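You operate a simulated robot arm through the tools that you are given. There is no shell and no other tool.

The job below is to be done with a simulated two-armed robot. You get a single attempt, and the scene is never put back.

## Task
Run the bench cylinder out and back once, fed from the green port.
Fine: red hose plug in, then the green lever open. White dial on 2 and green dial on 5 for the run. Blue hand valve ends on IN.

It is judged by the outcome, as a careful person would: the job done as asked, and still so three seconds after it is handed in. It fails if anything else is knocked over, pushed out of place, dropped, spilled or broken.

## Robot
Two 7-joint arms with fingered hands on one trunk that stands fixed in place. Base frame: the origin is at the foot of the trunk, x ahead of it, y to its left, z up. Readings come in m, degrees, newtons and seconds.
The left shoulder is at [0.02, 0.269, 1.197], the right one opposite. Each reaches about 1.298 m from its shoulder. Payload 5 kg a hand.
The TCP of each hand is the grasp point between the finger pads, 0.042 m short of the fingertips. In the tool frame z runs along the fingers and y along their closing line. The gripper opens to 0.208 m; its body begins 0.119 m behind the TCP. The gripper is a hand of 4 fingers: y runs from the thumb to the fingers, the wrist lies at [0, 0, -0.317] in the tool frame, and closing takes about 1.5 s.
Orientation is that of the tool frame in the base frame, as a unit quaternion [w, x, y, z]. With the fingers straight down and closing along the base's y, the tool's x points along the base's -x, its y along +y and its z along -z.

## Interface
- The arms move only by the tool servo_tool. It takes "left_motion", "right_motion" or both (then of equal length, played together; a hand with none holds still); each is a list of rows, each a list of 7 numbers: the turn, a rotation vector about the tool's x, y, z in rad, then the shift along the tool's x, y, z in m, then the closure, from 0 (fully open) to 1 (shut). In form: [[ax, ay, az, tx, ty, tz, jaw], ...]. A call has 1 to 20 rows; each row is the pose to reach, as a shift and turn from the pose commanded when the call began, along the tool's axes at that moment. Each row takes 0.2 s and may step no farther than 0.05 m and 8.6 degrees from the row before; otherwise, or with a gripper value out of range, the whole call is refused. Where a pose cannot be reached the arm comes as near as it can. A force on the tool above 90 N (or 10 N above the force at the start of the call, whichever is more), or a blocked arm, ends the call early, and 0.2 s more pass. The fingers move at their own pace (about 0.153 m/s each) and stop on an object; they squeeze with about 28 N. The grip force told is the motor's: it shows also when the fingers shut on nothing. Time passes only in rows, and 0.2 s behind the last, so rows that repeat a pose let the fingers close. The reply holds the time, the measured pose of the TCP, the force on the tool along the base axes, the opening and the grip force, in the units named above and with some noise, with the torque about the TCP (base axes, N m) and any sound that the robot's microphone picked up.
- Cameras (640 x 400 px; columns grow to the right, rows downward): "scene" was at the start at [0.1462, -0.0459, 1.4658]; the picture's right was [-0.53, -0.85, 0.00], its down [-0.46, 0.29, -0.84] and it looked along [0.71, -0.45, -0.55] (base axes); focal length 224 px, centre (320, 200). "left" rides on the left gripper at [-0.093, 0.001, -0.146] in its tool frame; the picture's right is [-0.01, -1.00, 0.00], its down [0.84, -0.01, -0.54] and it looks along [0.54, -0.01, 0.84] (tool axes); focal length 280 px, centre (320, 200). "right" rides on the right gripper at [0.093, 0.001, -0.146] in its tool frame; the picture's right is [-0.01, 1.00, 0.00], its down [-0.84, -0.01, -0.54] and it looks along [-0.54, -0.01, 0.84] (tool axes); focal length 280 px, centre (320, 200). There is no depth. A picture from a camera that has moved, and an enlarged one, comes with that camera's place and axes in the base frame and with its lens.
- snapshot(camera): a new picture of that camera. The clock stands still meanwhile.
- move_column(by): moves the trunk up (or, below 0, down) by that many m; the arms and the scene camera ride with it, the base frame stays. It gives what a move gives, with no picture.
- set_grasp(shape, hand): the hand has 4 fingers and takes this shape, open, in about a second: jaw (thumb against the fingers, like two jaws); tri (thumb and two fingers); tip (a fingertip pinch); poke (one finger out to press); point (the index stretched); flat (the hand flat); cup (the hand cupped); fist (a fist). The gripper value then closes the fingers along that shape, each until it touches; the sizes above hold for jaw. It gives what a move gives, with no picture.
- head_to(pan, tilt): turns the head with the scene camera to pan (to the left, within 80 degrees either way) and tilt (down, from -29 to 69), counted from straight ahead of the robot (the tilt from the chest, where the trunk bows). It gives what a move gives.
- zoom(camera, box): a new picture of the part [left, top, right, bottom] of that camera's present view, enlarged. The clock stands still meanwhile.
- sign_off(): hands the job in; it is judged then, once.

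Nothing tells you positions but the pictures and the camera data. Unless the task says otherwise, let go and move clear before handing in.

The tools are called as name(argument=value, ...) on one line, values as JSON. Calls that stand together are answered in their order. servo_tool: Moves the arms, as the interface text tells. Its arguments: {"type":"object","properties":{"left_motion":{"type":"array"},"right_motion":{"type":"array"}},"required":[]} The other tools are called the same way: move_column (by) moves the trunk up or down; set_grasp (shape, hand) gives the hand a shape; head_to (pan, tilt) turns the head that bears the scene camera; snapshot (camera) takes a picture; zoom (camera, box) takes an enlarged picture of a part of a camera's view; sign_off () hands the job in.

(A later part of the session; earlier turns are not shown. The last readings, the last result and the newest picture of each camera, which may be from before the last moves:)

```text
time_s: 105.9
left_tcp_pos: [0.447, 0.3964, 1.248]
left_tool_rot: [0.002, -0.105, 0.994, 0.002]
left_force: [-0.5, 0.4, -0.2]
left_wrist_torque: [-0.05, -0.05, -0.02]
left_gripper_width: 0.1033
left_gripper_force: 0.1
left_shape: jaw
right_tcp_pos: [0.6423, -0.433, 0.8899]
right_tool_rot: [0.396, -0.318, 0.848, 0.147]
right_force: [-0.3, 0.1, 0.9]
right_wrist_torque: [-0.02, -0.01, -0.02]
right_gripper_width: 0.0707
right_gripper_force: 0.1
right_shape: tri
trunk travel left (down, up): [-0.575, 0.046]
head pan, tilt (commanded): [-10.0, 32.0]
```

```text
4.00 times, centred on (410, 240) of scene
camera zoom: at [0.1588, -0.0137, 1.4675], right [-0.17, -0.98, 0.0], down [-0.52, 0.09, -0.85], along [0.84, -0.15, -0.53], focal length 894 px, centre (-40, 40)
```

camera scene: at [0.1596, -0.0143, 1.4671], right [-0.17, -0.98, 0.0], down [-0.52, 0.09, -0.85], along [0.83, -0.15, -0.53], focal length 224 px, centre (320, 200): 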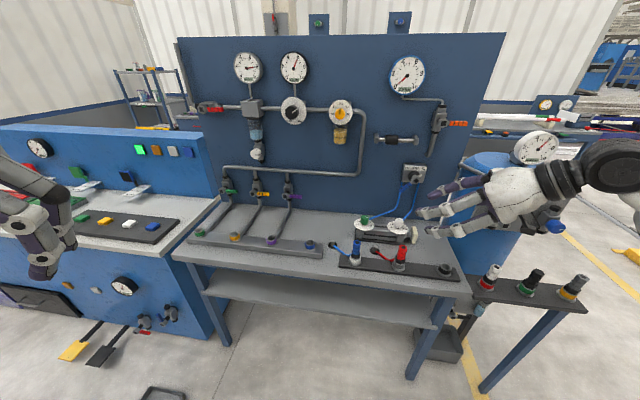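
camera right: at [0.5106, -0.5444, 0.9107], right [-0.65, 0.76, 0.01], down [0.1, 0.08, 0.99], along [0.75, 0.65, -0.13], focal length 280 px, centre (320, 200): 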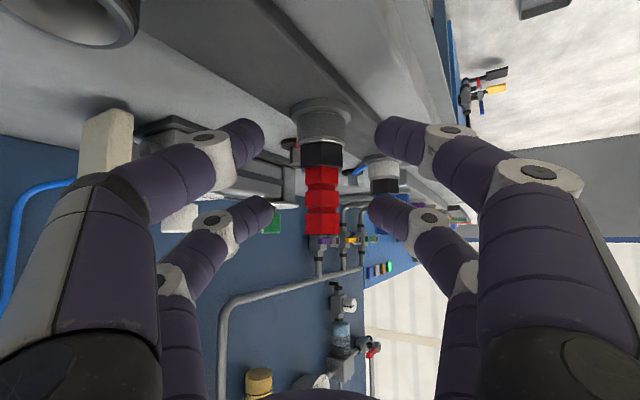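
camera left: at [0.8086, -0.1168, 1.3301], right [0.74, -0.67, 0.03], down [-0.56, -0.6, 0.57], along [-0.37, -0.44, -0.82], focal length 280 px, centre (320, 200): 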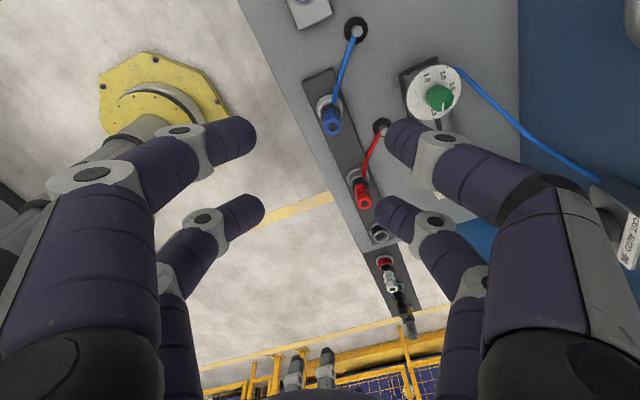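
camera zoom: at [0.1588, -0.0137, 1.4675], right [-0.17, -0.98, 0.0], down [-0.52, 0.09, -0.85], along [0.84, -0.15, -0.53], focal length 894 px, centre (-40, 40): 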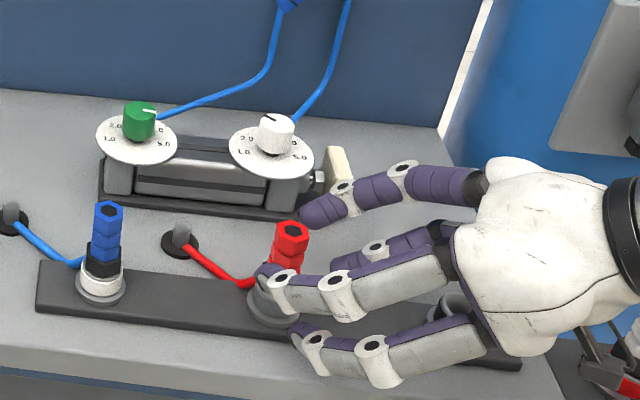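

The far fingertips are level with the red grip. I'll raise 4 mm for clearance from the socket collar and close on it.

servo_tool(right_motion=[[0, 0, 0, -0.0031, 0, -0.0026, 0.66], [0, 0, 0, -0.0031, 0, -0.0026, 0.8], [0, 0, 0, -0.0031, 0, -0.0026, 0.9], [0, 0, 0, -0.0031, 0, -0.0026, 1.0], [0, 0, 0, -0.0031, 0, -0.0026, 1.0], [0, 0, 0, -0.0031, 0, -0.0026, 1.0], [0, 0, 0, -0.0031, 0, -0.0026, 1.0]])

snapshot(camera="right")

zoom(camera="scene", box=[370, 210, 450, 280])

```text
time_s: 107.5
left_tcp_pos: [0.4492, 0.3967, 1.2477]
left_tool_rot: [0.001, -0.105, 0.994, 0.001]
left_force: [-0.6, -1.2, 0.4]
left_wrist_torque: [0.02, 0.01, 0.03]
left_gripper_width: 0.1037
left_gripper_force: 0.1
left_shape: jaw
right_tcp_pos: [0.6425, -0.4331, 0.8928]
right_tool_rot: [0.397, -0.317, 0.849, 0.148]
right_force: [0.5, -0.4, -1.2]
right_wrist_torque: [-0.03, 0.06, 0.0]
right_gripper_width: 0.0
right_gripper_force: 27.8
right_shape: tri
trunk travel left (down, up): [-0.575, 0.046]
head pan, tilt (commanded): [-10.0, 32.0]
```

```text
taken
camera right: at [0.5099, -0.5443, 0.9139], right [-0.65, 0.76, 0.01], down [0.1, 0.07, 0.99], along [0.75, 0.65, -0.13], focal length 280 px, centre (320, 200)
```

right: 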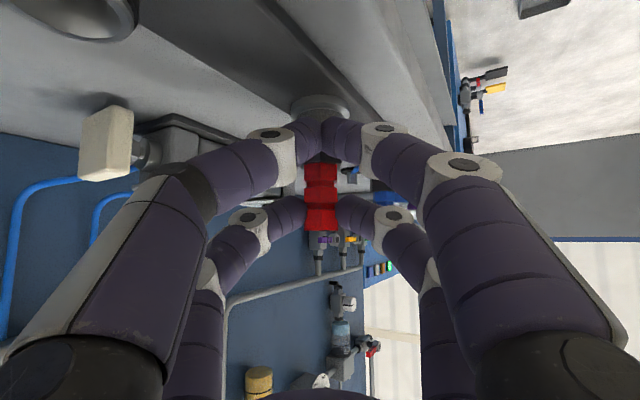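

```text
5.71 times, centred on (410, 245) of scene
camera zoom: at [0.1593, -0.014, 1.4674], right [-0.17, -0.98, 0.0], down [-0.52, 0.09, -0.85], along [0.84, -0.15, -0.53], focal length 1278 px, centre (-194, -57)
```

zoom: 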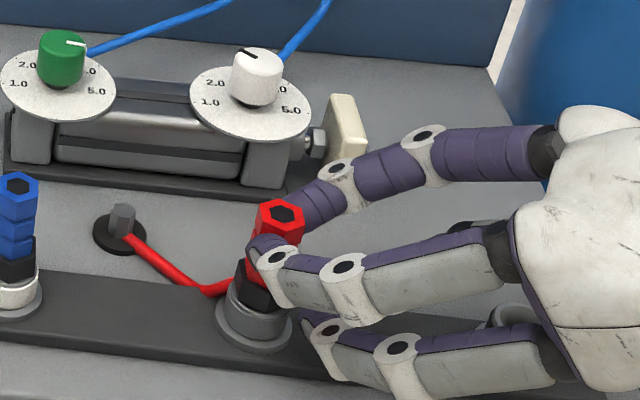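

The red grip is pinched. Now a careful straight pull upward.

servo_tool(right_motion=[[0, 0, 0, -0.0077, 0, -0.0064, 1.0], [0, 0, 0, -0.0153, 0, -0.0129, 1.0], [0, 0, 0, -0.023, 0, -0.0193, 1.0]])

snapshot(camera="right")

zoom(camera="scene", box=[370, 210, 450, 280])

```text
time_s: 108.3
left_tcp_pos: [0.4472, 0.3963, 1.2475]
left_tool_rot: [0.002, -0.105, 0.994, 0.002]
left_force: [0.0, 0.4, -0.1]
left_wrist_torque: [-0.03, -0.03, 0.02]
left_gripper_width: 0.1034
left_gripper_force: 0.0
left_shape: jaw
right_tcp_pos: [0.6405, -0.4316, 0.9222]
right_tool_rot: [0.396, -0.318, 0.848, 0.148]
right_force: [0.1, -0.7, -0.8]
right_wrist_torque: [-0.09, 0.03, -0.01]
right_gripper_width: 0.0001
right_gripper_force: 27.4
right_shape: tri
trunk travel left (down, up): [-0.575, 0.046]
head pan, tilt (commanded): [-10.0, 32.0]
```

```text
taken
camera right: at [0.5092, -0.5429, 0.9438], right [-0.65, 0.76, 0.01], down [0.1, 0.07, 0.99], along [0.75, 0.65, -0.13], focal length 280 px, centre (320, 200)
```

right: 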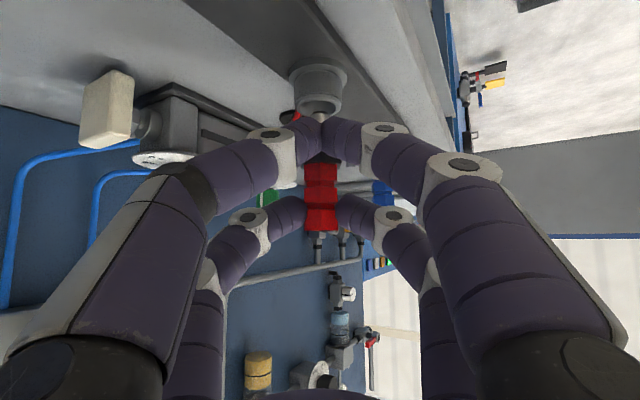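

```text
5.71 times, centred on (410, 245) of scene
camera zoom: at [0.1589, -0.0138, 1.4675], right [-0.17, -0.98, 0.0], down [-0.52, 0.09, -0.85], along [0.84, -0.15, -0.53], focal length 1278 px, centre (-194, -57)
```

zoom: 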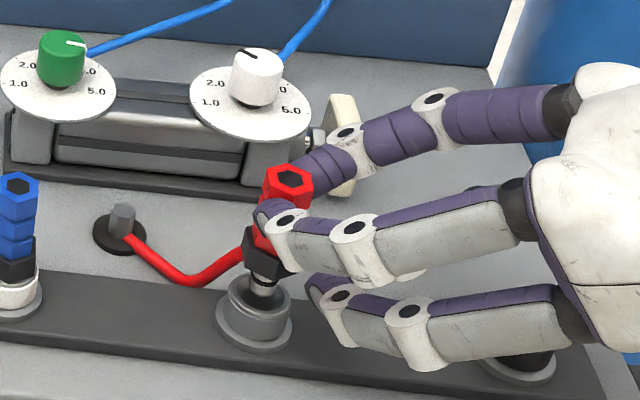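

The plug is out and upright in my grip. Lifting it higher, well above the other plugs.

servo_tool(right_motion=[[0, 0, 0, -0.0265, 0, -0.0222, 1.0], [0, 0, 0, -0.0529, 0, -0.0444, 1.0], [0, 0, 0, -0.0794, 0, -0.0666, 1.0], [0, 0, 0, -0.0951, 0, -0.0798, 1.0], [0, 0, 0, -0.0951, 0, -0.0798, 1.0]])

snapshot(camera="right")

zoom(camera="scene", box=[340, 160, 480, 280])

```text
time_s: 109.5
left_tcp_pos: [0.4481, 0.3982, 1.2475]
left_tool_rot: [0.001, -0.105, 0.994, 0.001]
left_force: [-1.1, -0.2, 0.2]
left_wrist_torque: [-0.01, 0.0, 0.01]
left_gripper_width: 0.1038
left_gripper_force: 0.1
left_shape: jaw
right_tcp_pos: [0.6395, -0.4329, 1.0467]
right_tool_rot: [0.397, -0.317, 0.849, 0.148]
right_force: [0.3, -0.4, -1.8]
right_wrist_torque: [-0.03, 0.04, 0.0]
right_gripper_width: 0.0
right_gripper_force: 27.9
right_shape: tri
trunk travel left (down, up): [-0.575, 0.046]
head pan, tilt (commanded): [-10.0, 32.0]
```

```text
taken
camera right: at [0.509, -0.5439, 1.0681], right [-0.65, 0.76, 0.01], down [0.1, 0.07, 0.99], along [0.75, 0.65, -0.13], focal length 280 px, centre (320, 200)
```

right: 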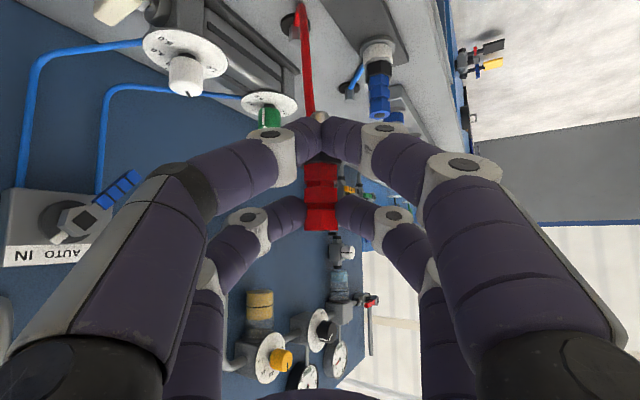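

```text
3.33 times, centred on (410, 220) of scene
camera zoom: at [0.1593, -0.014, 1.4673], right [-0.17, -0.98, 0.0], down [-0.52, 0.09, -0.85], along [0.84, -0.15, -0.53], focal length 745 px, centre (20, 133)
```

zoom: 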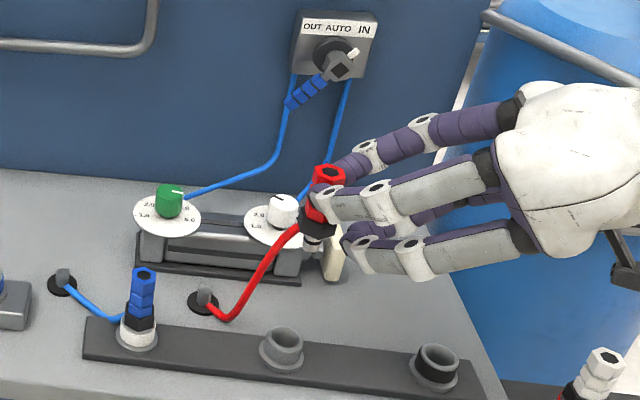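

The dials and other plugs are untouched. I'll carry the plug toward the green port at this height, turning the hand to heading 60° on the way.

servo_tool(right_motion=[[-0.015, 0, -0.0126, -0.0261, 0.0189, 0.0262, 1.0], [-0.0299, 0, -0.0251, -0.0522, 0.0378, 0.0523, 1.0], [-0.0449, 0, -0.0377, -0.0782, 0.0567, 0.0785, 1.0], [-0.0599, 0, -0.0503, -0.1043, 0.0756, 0.1046, 1.0], [-0.0749, 0, -0.0629, -0.1304, 0.0944, 0.1308, 1.0], [-0.0898, 0, -0.0754, -0.1565, 0.1133, 0.157, 1.0], [-0.1048, 0, -0.088, -0.1825, 0.1322, 0.1831, 1.0], [-0.1198, 0, -0.1006, -0.2086, 0.1511, 0.2093, 1.0], [-0.1347, 0, -0.1131, -0.2347, 0.17, 0.2354, 1.0], [-0.1497, 0, -0.1257, -0.2608, 0.1889, 0.2616, 1.0]])

snapshot(camera="right")

snapshot(camera="scene")

```text
time_s: 111.7
left_tcp_pos: [0.4481, 0.397, 1.247]
left_tool_rot: [0.001, -0.106, 0.994, 0.0]
left_force: [0.2, 0.3, -0.9]
left_wrist_torque: [-0.09, 0.01, -0.01]
left_gripper_width: 0.1036
left_gripper_force: 0.1
left_shape: jaw
right_tcp_pos: [0.7942, -0.0479, 1.0811]
right_tool_rot: [0.379, -0.4, 0.814, 0.186]
right_force: [0.5, -0.1, -1.7]
right_wrist_torque: [-0.03, 0.07, 0.0]
right_gripper_width: 0.0
right_gripper_force: 27.8
right_shape: tri
trunk travel left (down, up): [-0.575, 0.046]
head pan, tilt (commanded): [-10.0, 32.0]
```

```text
taken
camera right: at [0.6872, -0.1817, 1.103], right [-0.78, 0.62, 0.01], down [0.09, 0.1, 0.99], along [0.61, 0.78, -0.13], focal length 280 px, centre (320, 200)
```

right: 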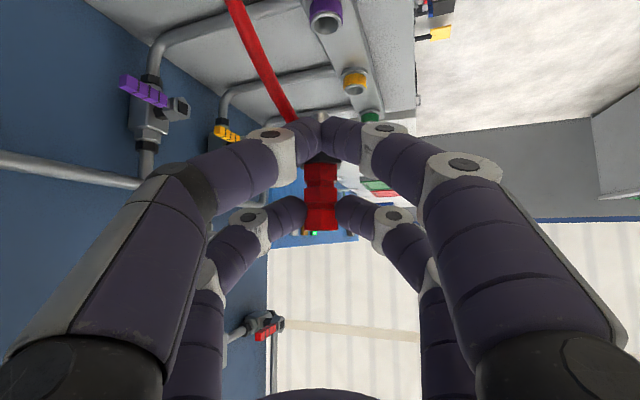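

```text
taken
camera scene: at [0.1593, -0.0129, 1.4673], right [-0.17, -0.98, 0.0], down [-0.52, 0.09, -0.85], along [0.84, -0.15, -0.53], focal length 224 px, centre (320, 200)
```

scene: 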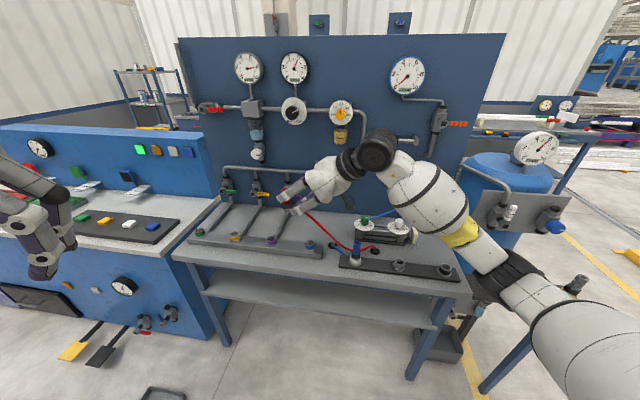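

Halfway and stable. Continuing to the hover position over the green port.

servo_tool(right_motion=[[-0.0103, 0, -0.0087, -0.0208, 0.0104, 0.0327, 1.0], [-0.0205, 0, -0.0173, -0.0416, 0.0208, 0.0653, 1.0], [-0.0308, 0, -0.026, -0.0624, 0.0312, 0.098, 1.0], [-0.041, 0, -0.0346, -0.0832, 0.0416, 0.1306, 1.0], [-0.0513, 0, -0.0433, -0.1041, 0.052, 0.1633, 1.0], [-0.0616, 0, -0.0519, -0.1249, 0.0623, 0.196, 1.0], [-0.0718, 0, -0.0606, -0.1457, 0.0727, 0.2286, 1.0], [-0.0821, 0, -0.0692, -0.1665, 0.0831, 0.2613, 1.0], [-0.0923, 0, -0.0779, -0.1873, 0.0935, 0.2939, 1.0], [-0.1026, 0, -0.0865, -0.2081, 0.1039, 0.3266, 1.0], [-0.1026, 0, -0.0865, -0.2081, 0.1039, 0.3266, 1.0]])

snapshot(camera="right")

zoom(camera="scene", box=[160, 160, 300, 260])

```text
time_s: 114.1
left_tcp_pos: [0.4482, 0.395, 1.2474]
left_tool_rot: [0.001, -0.104, 0.995, 0.002]
left_force: [-0.4, -0.4, -0.1]
left_wrist_torque: [0.09, 0.04, 0.02]
left_gripper_width: 0.1038
left_gripper_force: 0.0
left_shape: jaw
right_tcp_pos: [0.9476, 0.3151, 1.0285]
right_tool_rot: [0.366, -0.452, 0.785, 0.211]
right_force: [1.1, 0.0, -1.6]
right_wrist_torque: [0.05, 0.11, 0.09]
right_gripper_width: 0.0
right_gripper_force: 28.1
right_shape: tri
trunk travel left (down, up): [-0.575, 0.046]
head pan, tilt (commanded): [-10.0, 32.0]
```

```text
taken
camera right: at [0.8595, 0.169, 1.0497], right [-0.86, 0.51, 0.01], down [0.07, 0.1, 0.99], along [0.51, 0.85, -0.13], focal length 280 px, centre (320, 200)
```

right: 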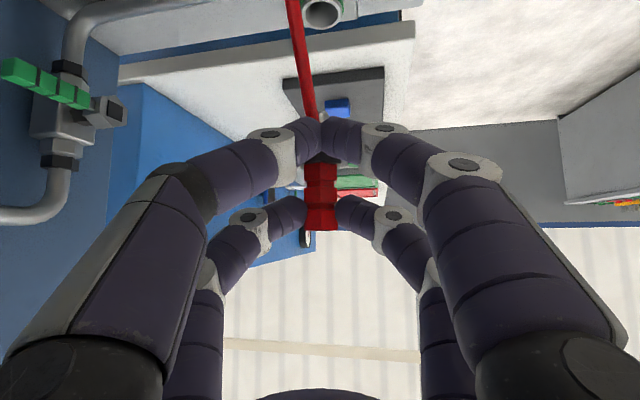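

```text
4.00 times, centred on (230, 210) of scene
camera zoom: at [0.1595, -0.0147, 1.4673], right [-0.17, -0.98, 0.0], down [-0.52, 0.09, -0.85], along [0.83, -0.15, -0.53], focal length 894 px, centre (680, 160)
```

zoom: 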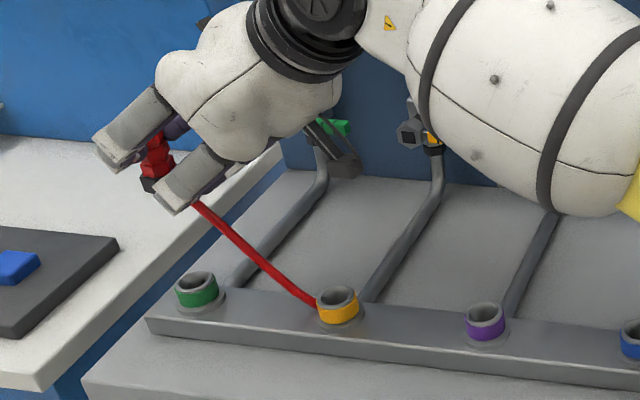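

The plug hangs upright over the port, about 4 mm off. I'll correct that and lower until its nipple is just above the rim, then compare them.

servo_tool(right_motion=[[0, 0, 0, 0.0182, 0.0012, 0.0163, 1.0], [0, 0, 0, 0.0365, 0.0025, 0.0326, 1.0], [0, 0, 0, 0.0547, 0.0037, 0.0489, 1.0], [0, 0, 0, 0.0547, 0.0037, 0.0489, 1.0]])

snapshot(camera="right")

zoom(camera="scene", box=[175, 195, 245, 250])

zoom(camera="right", box=[260, 0, 390, 240])

```text
time_s: 115.1
left_tcp_pos: [0.4477, 0.3956, 1.2473]
left_tool_rot: [0.002, -0.106, 0.994, 0.001]
left_force: [-0.3, -0.7, -0.3]
left_wrist_torque: [0.0, -0.04, 0.01]
left_gripper_width: 0.1038
left_gripper_force: 0.0
left_shape: jaw
right_tcp_pos: [0.9455, 0.3249, 0.9576]
right_tool_rot: [0.367, -0.453, 0.785, 0.211]
right_force: [-0.9, -0.7, -0.8]
right_wrist_torque: [-0.1, 0.01, -0.02]
right_gripper_width: 0.0
right_gripper_force: 27.8
right_shape: tri
trunk travel left (down, up): [-0.575, 0.046]
head pan, tilt (commanded): [-10.0, 32.0]
```

```text
taken
camera right: at [0.8565, 0.1766, 0.9787], right [-0.86, 0.51, 0.01], down [0.07, 0.1, 0.99], along [0.5, 0.85, -0.13], focal length 280 px, centre (320, 200)
```

right: 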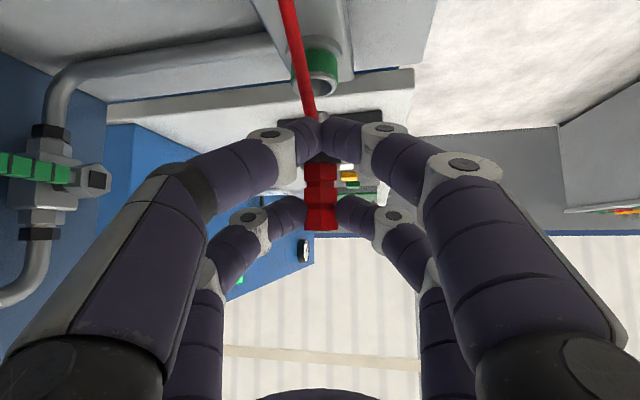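

```text
7.27 times, centred on (210, 222) of scene
camera zoom: at [0.1589, -0.014, 1.4675], right [-0.17, -0.98, 0.0], down [-0.52, 0.09, -0.85], along [0.84, -0.15, -0.53], focal length 1626 px, centre (1120, 36)
```

zoom: 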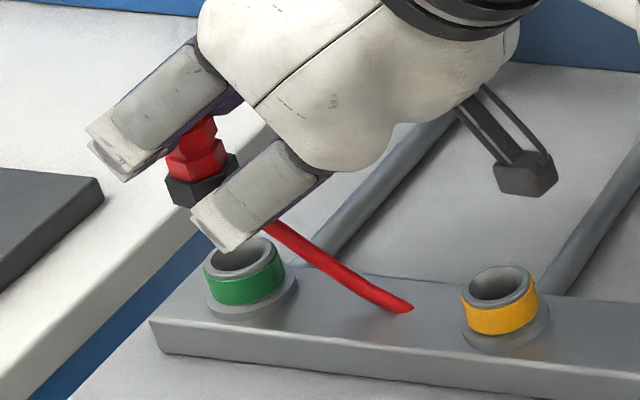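

```text
1.67 times, centred on (325, 120) of right
camera zoom: at [0.8565, 0.1766, 0.9787], right [-0.86, 0.51, 0.01], down [0.07, 0.1, 0.99], along [0.5, 0.85, -0.13], focal length 467 px, centre (312, 333)
```

zoom: 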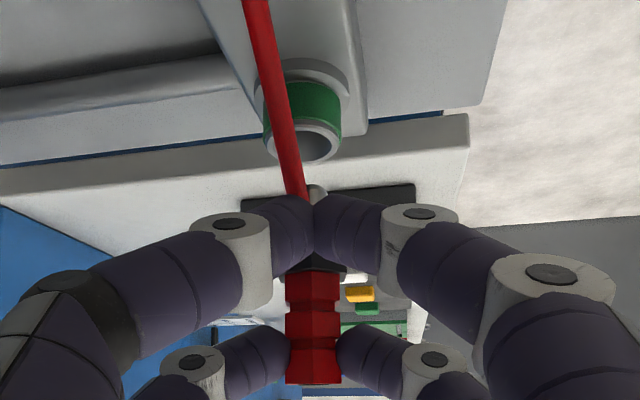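

The plug is about 4 mm to one side and 3 mm too far. I'll correct, lower a bit more, and look again.

servo_tool(right_motion=[[0, 0, 0, 0.0023, -0.004, -0.0027, 1.0], [0, 0, 0, 0.0115, -0.004, 0.005, 1.0], [0, 0, 0, 0.0115, -0.004, 0.005, 1.0]])

zoom(camera="right", box=[270, 20, 380, 240])

zoom(camera="scene", box=[180, 195, 230, 245])

```text
time_s: 115.9
left_tcp_pos: [0.4479, 0.396, 1.2477]
left_tool_rot: [0.001, -0.106, 0.994, 0.002]
left_force: [0.7, -0.3, -0.8]
left_wrist_torque: [0.01, -0.04, 0.0]
left_gripper_width: 0.1039
left_gripper_force: 0.0
left_shape: jaw
right_tcp_pos: [0.9467, 0.3177, 0.9432]
right_tool_rot: [0.368, -0.453, 0.784, 0.211]
right_force: [1.0, -0.5, -0.7]
right_wrist_torque: [-0.04, 0.05, -0.02]
right_gripper_width: 0.0
right_gripper_force: 28.2
right_shape: tri
trunk travel left (down, up): [-0.575, 0.046]
head pan, tilt (commanded): [-10.0, 32.0]
```

```text
1.82 times, centred on (325, 130) of right
camera zoom: at [0.8587, 0.1705, 0.9654], right [-0.86, 0.51, 0.01], down [0.07, 0.1, 0.99], along [0.5, 0.85, -0.13], focal length 510 px, centre (311, 327)
```

zoom: 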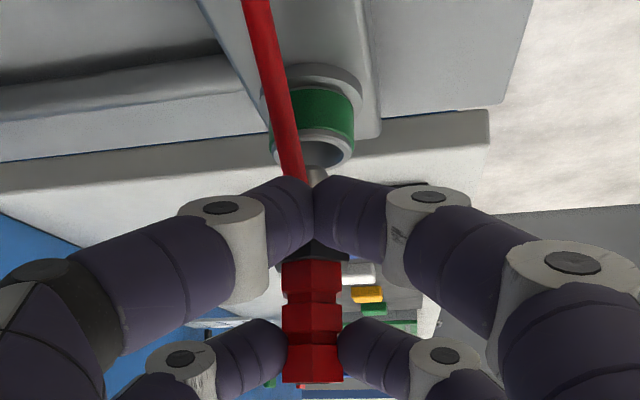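

```text
8.00 times, centred on (205, 220) of scene
camera zoom: at [0.159, -0.0141, 1.4675], right [-0.17, -0.98, 0.0], down [-0.52, 0.09, -0.85], along [0.84, -0.15, -0.53], focal length 1789 px, centre (1240, 40)
```

zoom: 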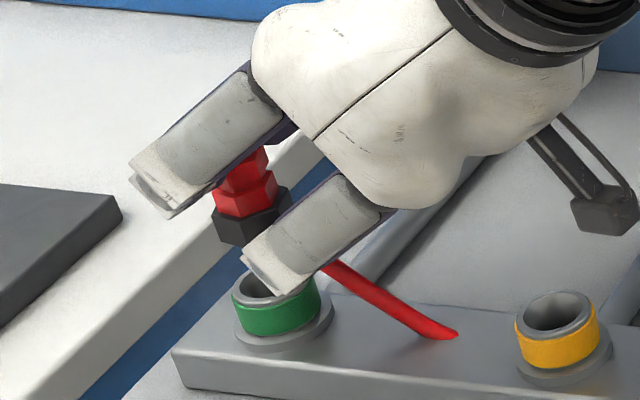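

Alignment is within about 2–3 mm. I'll nudge back slightly and begin inserting slowly.

servo_tool(right_motion=[[0, 0, 0, 0.0016, -0.001, -0.0019, 1.0], [0, 0, 0, 0.0047, -0.001, 0.0007, 1.0], [0, 0, 0, 0.0077, -0.001, 0.0032, 1.0], [0, 0, 0, 0.0108, -0.001, 0.0058, 1.0], [0, 0, 0, 0.0131, -0.001, 0.0077, 1.0]])

zoom(camera="right", box=[270, 20, 380, 240])

zoom(camera="scene", box=[180, 195, 230, 245])

```text
time_s: 117.1
left_tcp_pos: [0.449, 0.3968, 1.247]
left_tool_rot: [0.001, -0.106, 0.994, 0.001]
left_force: [-0.6, 1.2, 0.2]
left_wrist_torque: [0.02, 0.03, -0.01]
left_gripper_width: 0.1036
left_gripper_force: 0.0
left_shape: jaw
right_tcp_pos: [0.9469, 0.3153, 0.9292]
right_tool_rot: [0.367, -0.453, 0.785, 0.211]
right_force: [-0.2, 1.3, 1.1]
right_wrist_torque: [0.1, 0.02, 0.05]
right_gripper_width: 0.0
right_gripper_force: 28.2
right_shape: tri
trunk travel left (down, up): [-0.575, 0.046]
head pan, tilt (commanded): [-10.0, 32.0]
```

```text
1.82 times, centred on (325, 130) of right
camera zoom: at [0.8585, 0.1679, 0.9506], right [-0.86, 0.51, 0.01], down [0.07, 0.11, 0.99], along [0.5, 0.85, -0.13], focal length 510 px, centre (311, 327)
```

zoom: 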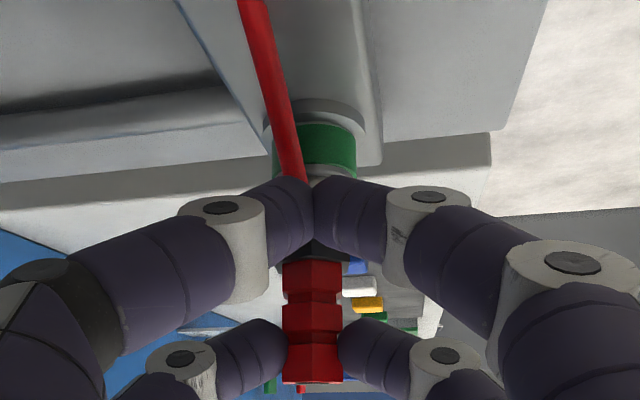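

```text
8.00 times, centred on (205, 220) of scene
camera zoom: at [0.1592, -0.0139, 1.4674], right [-0.17, -0.98, 0.0], down [-0.52, 0.09, -0.85], along [0.84, -0.15, -0.53], focal length 1789 px, centre (1240, 40)
```

zoom: 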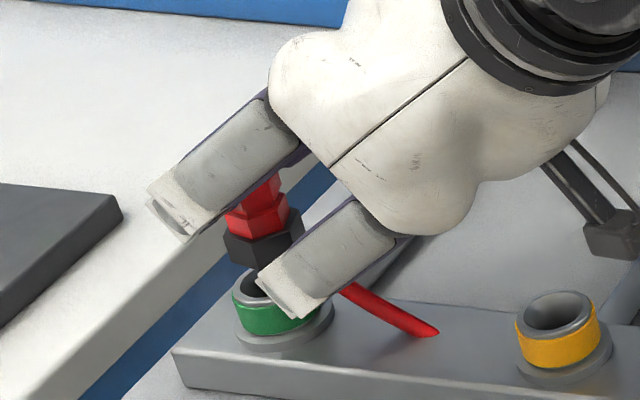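

The nipple is entering the port with no resistance. Continuing down to seat it.

servo_tool(right_motion=[[0, 0, 0, 0.0031, 0, 0.0026, 1.0], [0, 0, 0, 0.0061, 0, 0.0051, 1.0], [0, 0, 0, 0.0092, 0, 0.0077, 1.0], [0, 0, 0, 0.0122, 0, 0.0103, 1.0], [0, 0, 0, 0.0122, 0, 0.0103, 1.0]])

zoom(camera="right", box=[270, 20, 380, 240])

zoom(camera="scene", box=[180, 195, 230, 245])

```text
time_s: 118.3
left_tcp_pos: [0.4479, 0.3971, 1.2466]
left_tool_rot: [0.002, -0.106, 0.994, 0.001]
left_force: [-0.2, -0.8, -0.9]
left_wrist_torque: [-0.01, -0.03, 0.04]
left_gripper_width: 0.1037
left_gripper_force: 0.1
left_shape: jaw
right_tcp_pos: [0.9467, 0.3155, 0.9128]
right_tool_rot: [0.367, -0.452, 0.785, 0.21]
right_force: [0.2, 2.1, 3.4]
right_wrist_torque: [0.29, -0.11, 0.06]
right_gripper_width: 0.0001
right_gripper_force: 28.3
right_shape: tri
trunk travel left (down, up): [-0.575, 0.046]
head pan, tilt (commanded): [-10.0, 32.0]
```

```text
1.82 times, centred on (325, 130) of right
camera zoom: at [0.8581, 0.1682, 0.9346], right [-0.86, 0.51, 0.01], down [0.07, 0.1, 0.99], along [0.5, 0.85, -0.13], focal length 510 px, centre (311, 327)
```

zoom: 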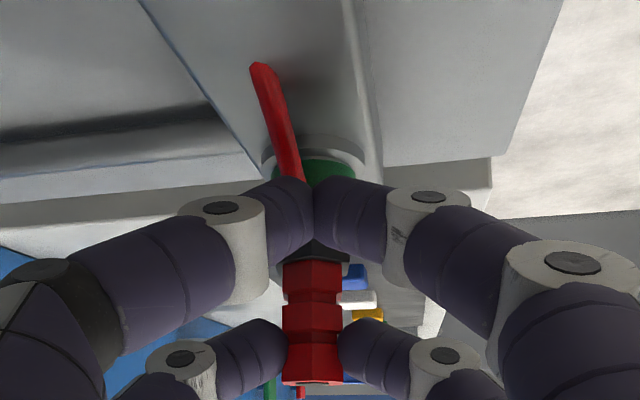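

```text
8.00 times, centred on (205, 220) of scene
camera zoom: at [0.1589, -0.0139, 1.4675], right [-0.17, -0.98, 0.0], down [-0.52, 0.09, -0.85], along [0.84, -0.15, -0.53], focal length 1789 px, centre (1240, 40)
```

zoom: 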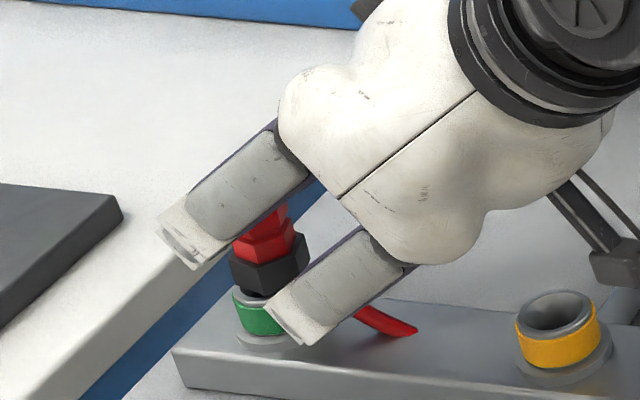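

It's starting to meet light resistance. Pressing a few millimetres more to seat it fully.

servo_tool(right_motion=[[0, 0, 0, 0.0015, 0, 0.0013, 1.0], [0, 0, 0, 0.0031, 0, 0.0026, 1.0], [0, 0, 0, 0.0046, 0, 0.0038, 1.0], [0, 0, 0, 0.0046, 0, 0.0038, 1.0]])

zoom(camera="right", box=[270, 20, 380, 240])

zoom(camera="scene", box=[180, 195, 230, 245])

```text
time_s: 119.3
left_tcp_pos: [0.4473, 0.3966, 1.2473]
left_tool_rot: [0.002, -0.104, 0.995, 0.0]
left_force: [0.6, 1.3, 0.4]
left_wrist_torque: [0.03, -0.02, 0.01]
left_gripper_width: 0.1038
left_gripper_force: 0.1
left_shape: jaw
right_tcp_pos: [0.9466, 0.3158, 0.9089]
right_tool_rot: [0.368, -0.453, 0.784, 0.212]
right_force: [0.5, 4.6, 10.0]
right_wrist_torque: [0.49, -0.19, 0.11]
right_gripper_width: 0.0001
right_gripper_force: 28.0
right_shape: tri
trunk travel left (down, up): [-0.575, 0.046]
head pan, tilt (commanded): [-10.0, 32.0]
```

```text
1.82 times, centred on (325, 130) of right
camera zoom: at [0.8584, 0.1682, 0.9295], right [-0.86, 0.51, 0.01], down [0.07, 0.1, 0.99], along [0.5, 0.85, -0.13], focal length 510 px, centre (311, 327)
```

zoom: 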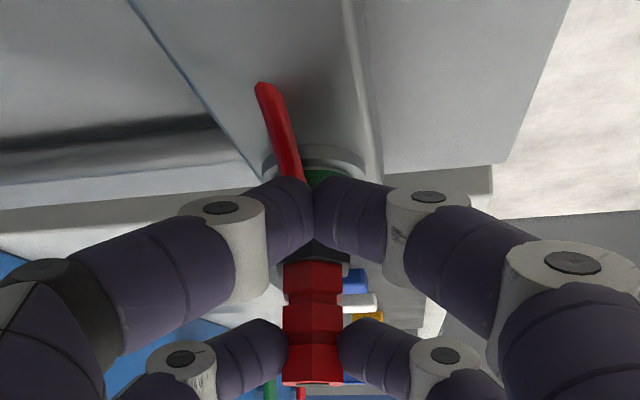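

```text
8.00 times, centred on (205, 220) of scene
camera zoom: at [0.1584, -0.0139, 1.4676], right [-0.17, -0.98, 0.0], down [-0.52, 0.09, -0.85], along [0.84, -0.15, -0.53], focal length 1789 px, centre (1240, 40)
```

zoom: 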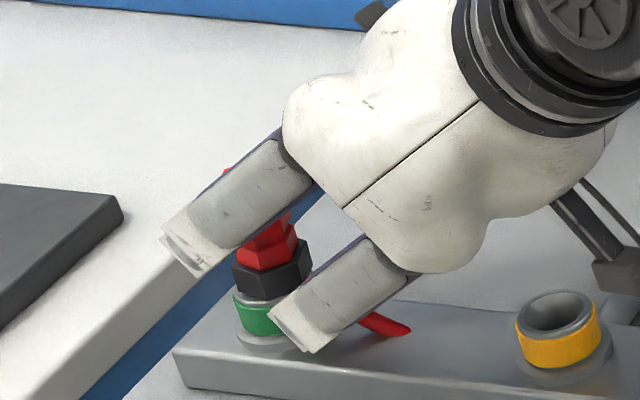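

Force is 10 N and rising; no click yet. I'll press a little further in small steps.

servo_tool(right_motion=[[0, 0, 0, 0.0015, 0, 0.0013, 1.0], [0, 0, 0, 0.0031, 0, 0.0026, 1.0], [0, 0, 0, 0.0046, 0, 0.0038, 1.0], [0, 0, 0, 0.0046, 0, 0.0038, 1.0]])

zoom(camera="right", box=[270, 20, 380, 240])

zoom(camera="scene", box=[180, 195, 230, 245])

```text
time_s: 120.3
left_tcp_pos: [0.448, 0.3954, 1.2478]
left_tool_rot: [0.001, -0.105, 0.994, 0.002]
left_force: [0.0, -0.7, -0.4]
left_wrist_torque: [0.0, 0.02, 0.01]
left_gripper_width: 0.1035
left_gripper_force: 0.1
left_shape: jaw
right_tcp_pos: [0.9464, 0.3114, 0.8969]
right_tool_rot: [0.365, -0.453, 0.786, 0.209]
right_force: [-2.4, -3.9, -0.5]
right_wrist_torque: [-0.01, 0.03, 0.1]
right_gripper_width: 0.0
right_gripper_force: 27.9
right_shape: tri
trunk travel left (down, up): [-0.575, 0.046]
head pan, tilt (commanded): [-10.0, 32.0]
```

```text
1.82 times, centred on (325, 130) of right
camera zoom: at [0.8586, 0.1643, 0.9193], right [-0.86, 0.51, 0.01], down [0.08, 0.11, 0.99], along [0.51, 0.85, -0.13], focal length 510 px, centre (311, 327)
```

zoom: 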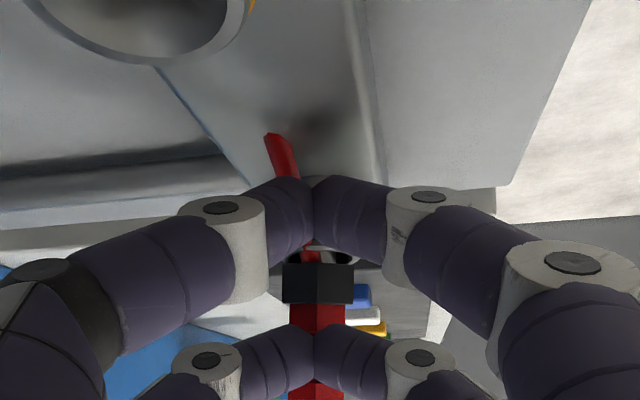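

```text
8.00 times, centred on (205, 220) of scene
camera zoom: at [0.1591, -0.0145, 1.467], right [-0.17, -0.98, 0.0], down [-0.52, 0.09, -0.85], along [0.83, -0.15, -0.53], focal length 1789 px, centre (1240, 40)
```

zoom: 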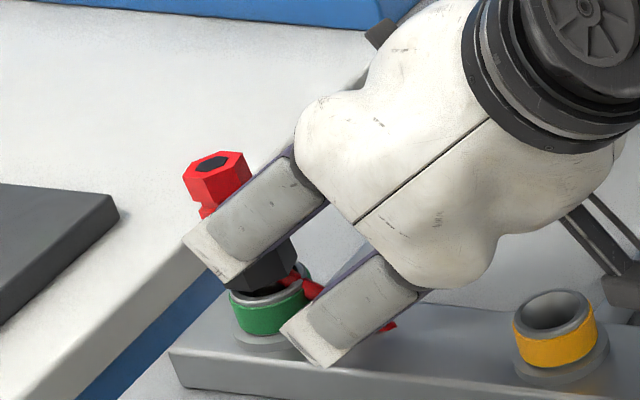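

My fingertips slipped off the red grip and the plug may be tilted in the port. I'll look carefully before touching anything.

snapshot(camera="right")

zoom(camera="scene", box=[150, 180, 270, 260])

zoom(camera="right", box=[270, 80, 370, 260])

```text
taken
camera right: at [0.8586, 0.1643, 0.9193], right [-0.86, 0.51, 0.01], down [0.08, 0.11, 0.99], along [0.51, 0.85, -0.13], focal length 280 px, centre (320, 200)
```

right: 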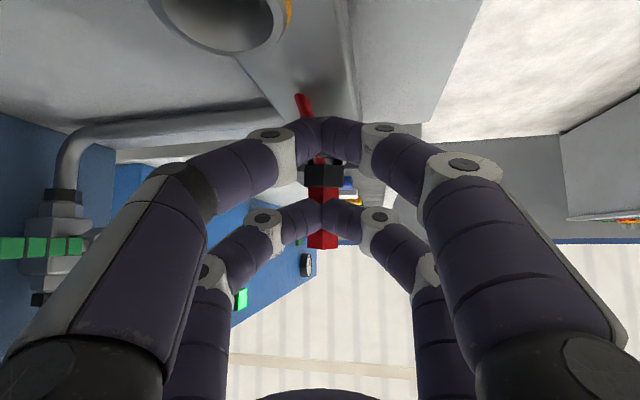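

```text
5.00 times, centred on (210, 220) of scene
camera zoom: at [0.1591, -0.0145, 1.467], right [-0.17, -0.98, 0.0], down [-0.52, 0.09, -0.85], along [0.83, -0.15, -0.53], focal length 1118 px, centre (870, 100)
```

zoom: 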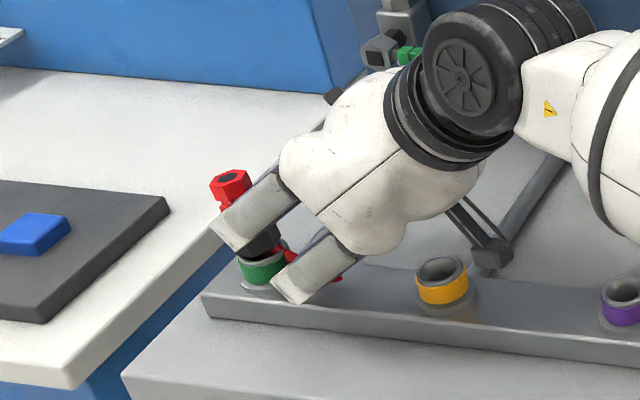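

```text
2.22 times, centred on (320, 170) of right
camera zoom: at [0.8586, 0.1643, 0.9193], right [-0.86, 0.51, 0.01], down [0.08, 0.11, 0.99], along [0.51, 0.85, -0.13], focal length 623 px, centre (320, 267)
```

zoom: 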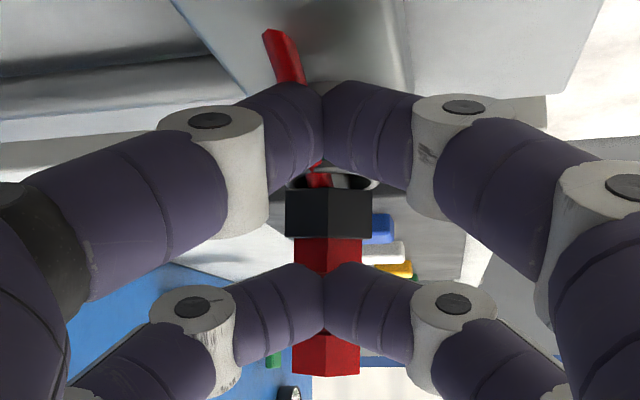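

The plug is still in the port, leaning away from my hand and not seated. I'll draw the closed fingers straight back a couple of centimetres and see how it settles.

servo_tool(right_motion=[[0, 0, 0, 0.0064, 0, -0.0077, 1.0], [0, 0, 0, 0.0128, 0, -0.0153, 1.0], [0, 0, 0, 0.0192, 0, -0.023, 1.0]])

zoom(camera="right", box=[270, 80, 370, 260])

zoom(camera="scene", box=[180, 195, 240, 245])

```text
time_s: 121.1
left_tcp_pos: [0.4487, 0.3956, 1.2464]
left_tool_rot: [0.0, -0.105, 0.994, 0.001]
left_force: [1.0, -1.0, 0.0]
left_wrist_torque: [0.05, 0.03, -0.01]
left_gripper_width: 0.1039
left_gripper_force: 0.1
left_shape: jaw
right_tcp_pos: [0.9316, 0.2887, 0.8995]
right_tool_rot: [0.368, -0.452, 0.785, 0.211]
right_force: [-0.5, 0.0, -0.4]
right_wrist_torque: [0.01, -0.04, -0.03]
right_gripper_width: 0.0
right_gripper_force: 27.7
right_shape: tri
trunk travel left (down, up): [-0.575, 0.046]
head pan, tilt (commanded): [-10.0, 32.0]
```

```text
2.22 times, centred on (320, 170) of right
camera zoom: at [0.843, 0.1416, 0.9227], right [-0.86, 0.51, 0.01], down [0.07, 0.1, 0.99], along [0.5, 0.85, -0.13], focal length 623 px, centre (320, 267)
```

zoom: 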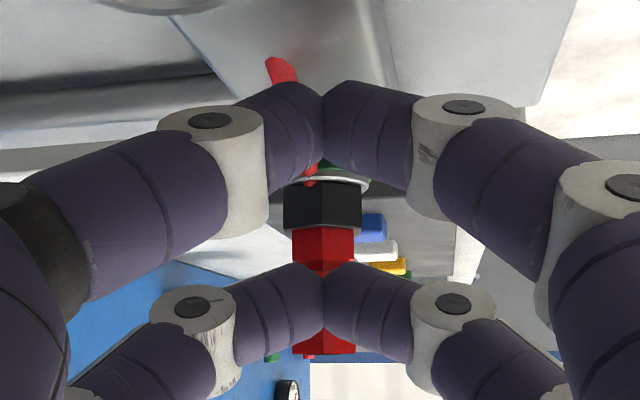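

```text
8.00 times, centred on (210, 220) of scene
camera zoom: at [0.1592, -0.0144, 1.4674], right [-0.17, -0.98, 0.0], down [-0.52, 0.09, -0.85], along [0.84, -0.15, -0.53], focal length 1789 px, centre (1200, 40)
```

zoom: 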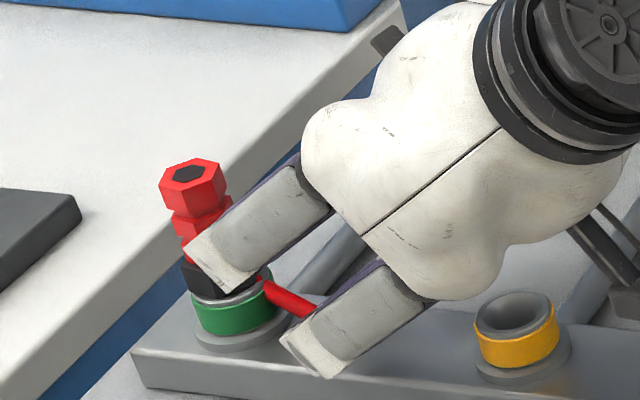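

The plug has righted itself and looks nearly seated. I'll back off fully to inspect it.

servo_tool(right_motion=[[0, 0, 0, 0.0214, 0, -0.0255, 1.0], [0, 0, 0, 0.0428, 0, -0.051, 1.0], [0, 0, 0, 0.0642, 0, -0.0765, 0.9], [0, 0, 0, 0.0642, 0, -0.0765, 0.9]])

snapshot(camera="right")

zoom(camera="right", box=[270, 120, 370, 250])

zoom(camera="scene", box=[180, 195, 240, 245])

```text
time_s: 122.1
left_tcp_pos: [0.4467, 0.3973, 1.247]
left_tool_rot: [0.002, -0.105, 0.994, 0.001]
left_force: [-1.6, 1.3, 0.2]
left_wrist_torque: [-0.13, -0.16, 0.02]
left_gripper_width: 0.1037
left_gripper_force: 0.0
left_shape: jaw
right_tcp_pos: [0.8798, 0.2016, 0.9018]
right_tool_rot: [0.367, -0.453, 0.785, 0.209]
right_force: [-9.2, -3.5, 2.2]
right_wrist_torque: [-0.27, 0.39, -0.17]
right_gripper_width: 0.02
right_gripper_force: 0.0
right_shape: tri
trunk travel left (down, up): [-0.575, 0.046]
head pan, tilt (commanded): [-10.0, 32.0]
```

```text
taken
camera right: at [0.7917, 0.0558, 0.923], right [-0.86, 0.51, 0.01], down [0.07, 0.11, 0.99], along [0.5, 0.85, -0.13], focal length 280 px, centre (320, 200)
```

right: 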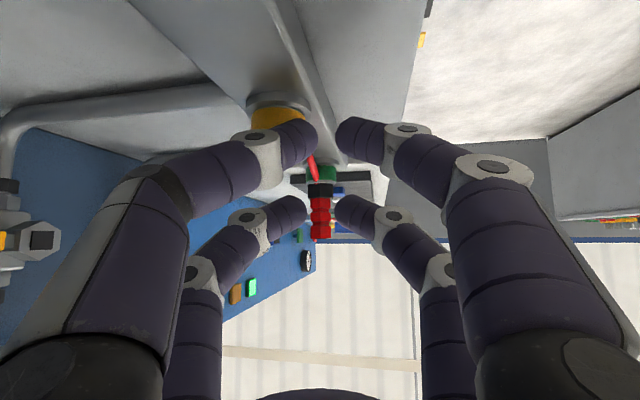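

```text
3.08 times, centred on (320, 185) of right
camera zoom: at [0.7917, 0.0558, 0.923], right [-0.86, 0.51, 0.01], down [0.07, 0.11, 0.99], along [0.5, 0.85, -0.13], focal length 863 px, centre (320, 246)
```

zoom: 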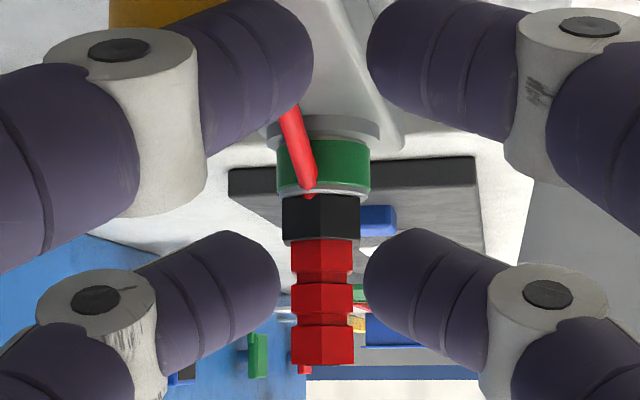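

```text
8.00 times, centred on (210, 220) of scene
camera zoom: at [0.1574, -0.0132, 1.4677], right [-0.17, -0.98, 0.0], down [-0.52, 0.09, -0.85], along [0.84, -0.15, -0.53], focal length 1789 px, centre (1200, 40)
```

zoom: 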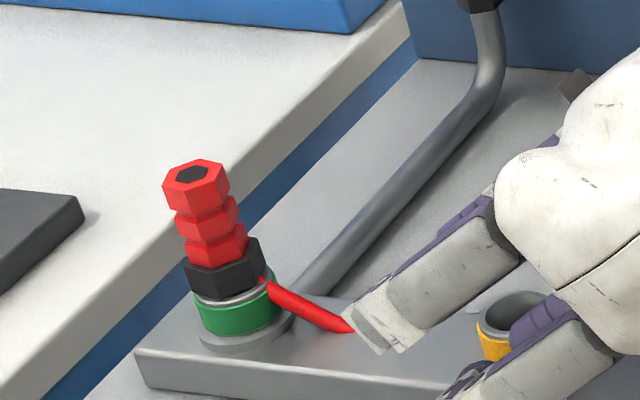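

My near finger is brushing the yellow port's ring, so I'll lift the hand straight up now, then inspect the plug.

servo_tool(right_motion=[[0, 0, 0, -0.0153, 0, -0.0128, 0.9], [0, 0, 0, -0.0383, 0, -0.0321, 0.9], [0, 0, 0, -0.0689, 0, -0.0577, 0.9], [0, 0, 0, -0.0995, 0, -0.0833, 0.9], [0, 0, 0, -0.0995, 0, -0.0833, 0.9]])

zoom(camera="scene", box=[190, 205, 225, 240])

zoom(camera="scene", box=[340, 235, 375, 270])

snapshot(camera="scene")

```text
time_s: 123.3
left_tcp_pos: [0.4485, 0.3966, 1.2455]
left_tool_rot: [0.001, -0.106, 0.994, 0.001]
left_force: [-0.3, 0.1, 0.2]
left_wrist_torque: [-0.02, 0.03, -0.02]
left_gripper_width: 0.1037
left_gripper_force: 0.1
left_shape: jaw
right_tcp_pos: [0.8815, 0.2031, 1.0335]
right_tool_rot: [0.367, -0.453, 0.785, 0.211]
right_force: [-0.4, 0.0, 0.1]
right_wrist_torque: [0.05, -0.01, 0.01]
right_gripper_width: 0.0208
right_gripper_force: 0.0
right_shape: tri
trunk travel left (down, up): [-0.575, 0.046]
head pan, tilt (commanded): [-10.0, 32.0]
```

```text
11.43 times, centred on (208, 222) of scene
camera zoom: at [0.1595, -0.0139, 1.4673], right [-0.17, -0.98, 0.0], down [-0.52, 0.09, -0.85], along [0.83, -0.15, -0.53], focal length 2555 px, centre (1606, -57)
```

zoom: 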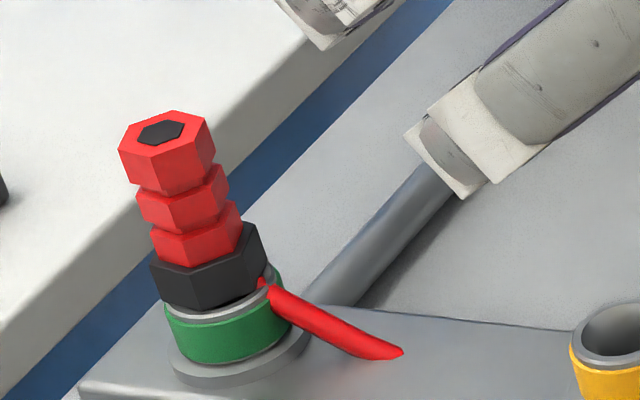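

```text
11.43 times, centred on (358, 252) of scene
camera zoom: at [0.1595, -0.0139, 1.4673], right [-0.17, -0.98, 0.0], down [-0.52, 0.09, -0.85], along [0.83, -0.15, -0.53], focal length 2555 px, centre (-109, -400)
```

zoom: 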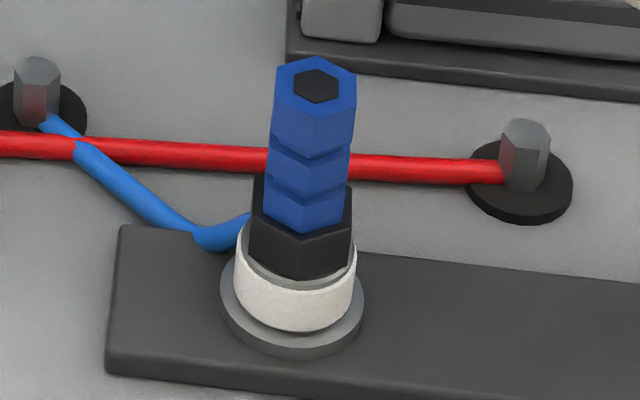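

```text
taken
camera scene: at [0.1595, -0.0139, 1.4673], right [-0.17, -0.98, 0.0], down [-0.52, 0.09, -0.85], along [0.83, -0.15, -0.53], focal length 224 px, centre (320, 200)
```

scene: 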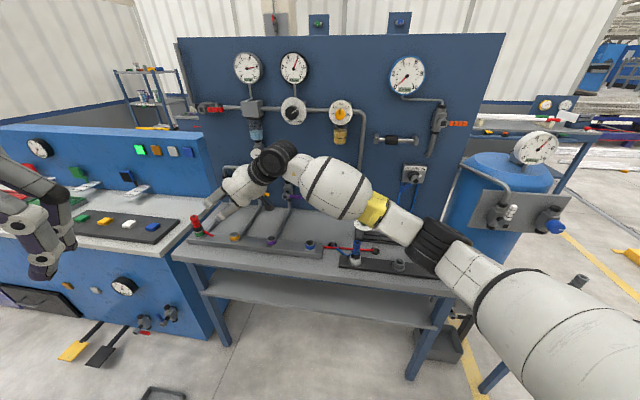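

The plug now stands upright in the green port, centred within a couple of millimetres, with its collar on the rim. To make sure it's fully seated I'll press on its top with the closed fingertips.

servo_tool(right_motion=[[0, 0, 0, -0.0157, 0.0012, 0.0317, 1.0], [0, 0, 0, -0.0313, 0.0024, 0.0634, 1.0], [0, 0, 0, -0.047, 0.0036, 0.095, 1.0], [0, 0, 0, -0.0626, 0.0048, 0.1267, 1.0], [0, 0, 0, -0.0397, 0.0048, 0.1459, 1.0], [0, 0, 0, -0.0397, 0.0048, 0.1459, 1.0]])

snapshot(camera="right")

zoom(camera="scene", box=[170, 185, 240, 245])

```text
time_s: 124.7
left_tcp_pos: [0.4465, 0.3966, 1.2473]
left_tool_rot: [0.001, -0.106, 0.994, 0.0]
left_force: [-0.1, 0.3, 0.4]
left_wrist_torque: [-0.03, -0.08, 0.02]
left_gripper_width: 0.1038
left_gripper_force: 0.1
left_shape: jaw
right_tcp_pos: [0.9463, 0.3247, 0.9697]
right_tool_rot: [0.367, -0.454, 0.784, 0.211]
right_force: [-1.2, 0.8, 1.0]
right_wrist_torque: [-0.13, -0.02, -0.08]
right_gripper_width: 0.0
right_gripper_force: 28.1
right_shape: tri
trunk travel left (down, up): [-0.575, 0.046]
head pan, tilt (commanded): [-10.0, 32.0]
```

```text
taken
camera right: at [0.8579, 0.1776, 0.9908], right [-0.86, 0.51, 0.01], down [0.07, 0.1, 0.99], along [0.5, 0.85, -0.13], focal length 280 px, centre (320, 200)
```

right: 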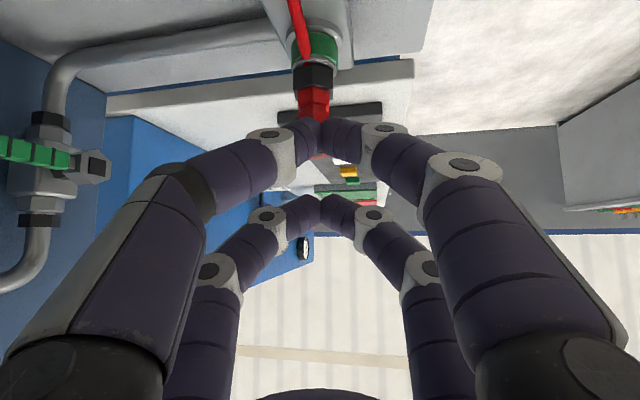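

```text
6.67 times, centred on (205, 215) of scene
camera zoom: at [0.1584, -0.0135, 1.4676], right [-0.17, -0.98, 0.0], down [-0.52, 0.09, -0.85], along [0.84, -0.15, -0.53], focal length 1490 px, centre (1087, 100)
```

zoom: 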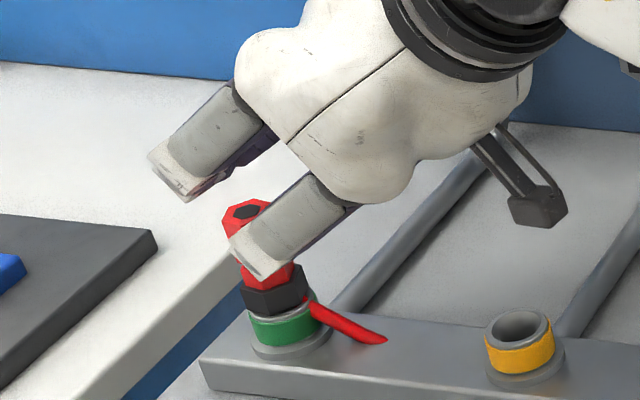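

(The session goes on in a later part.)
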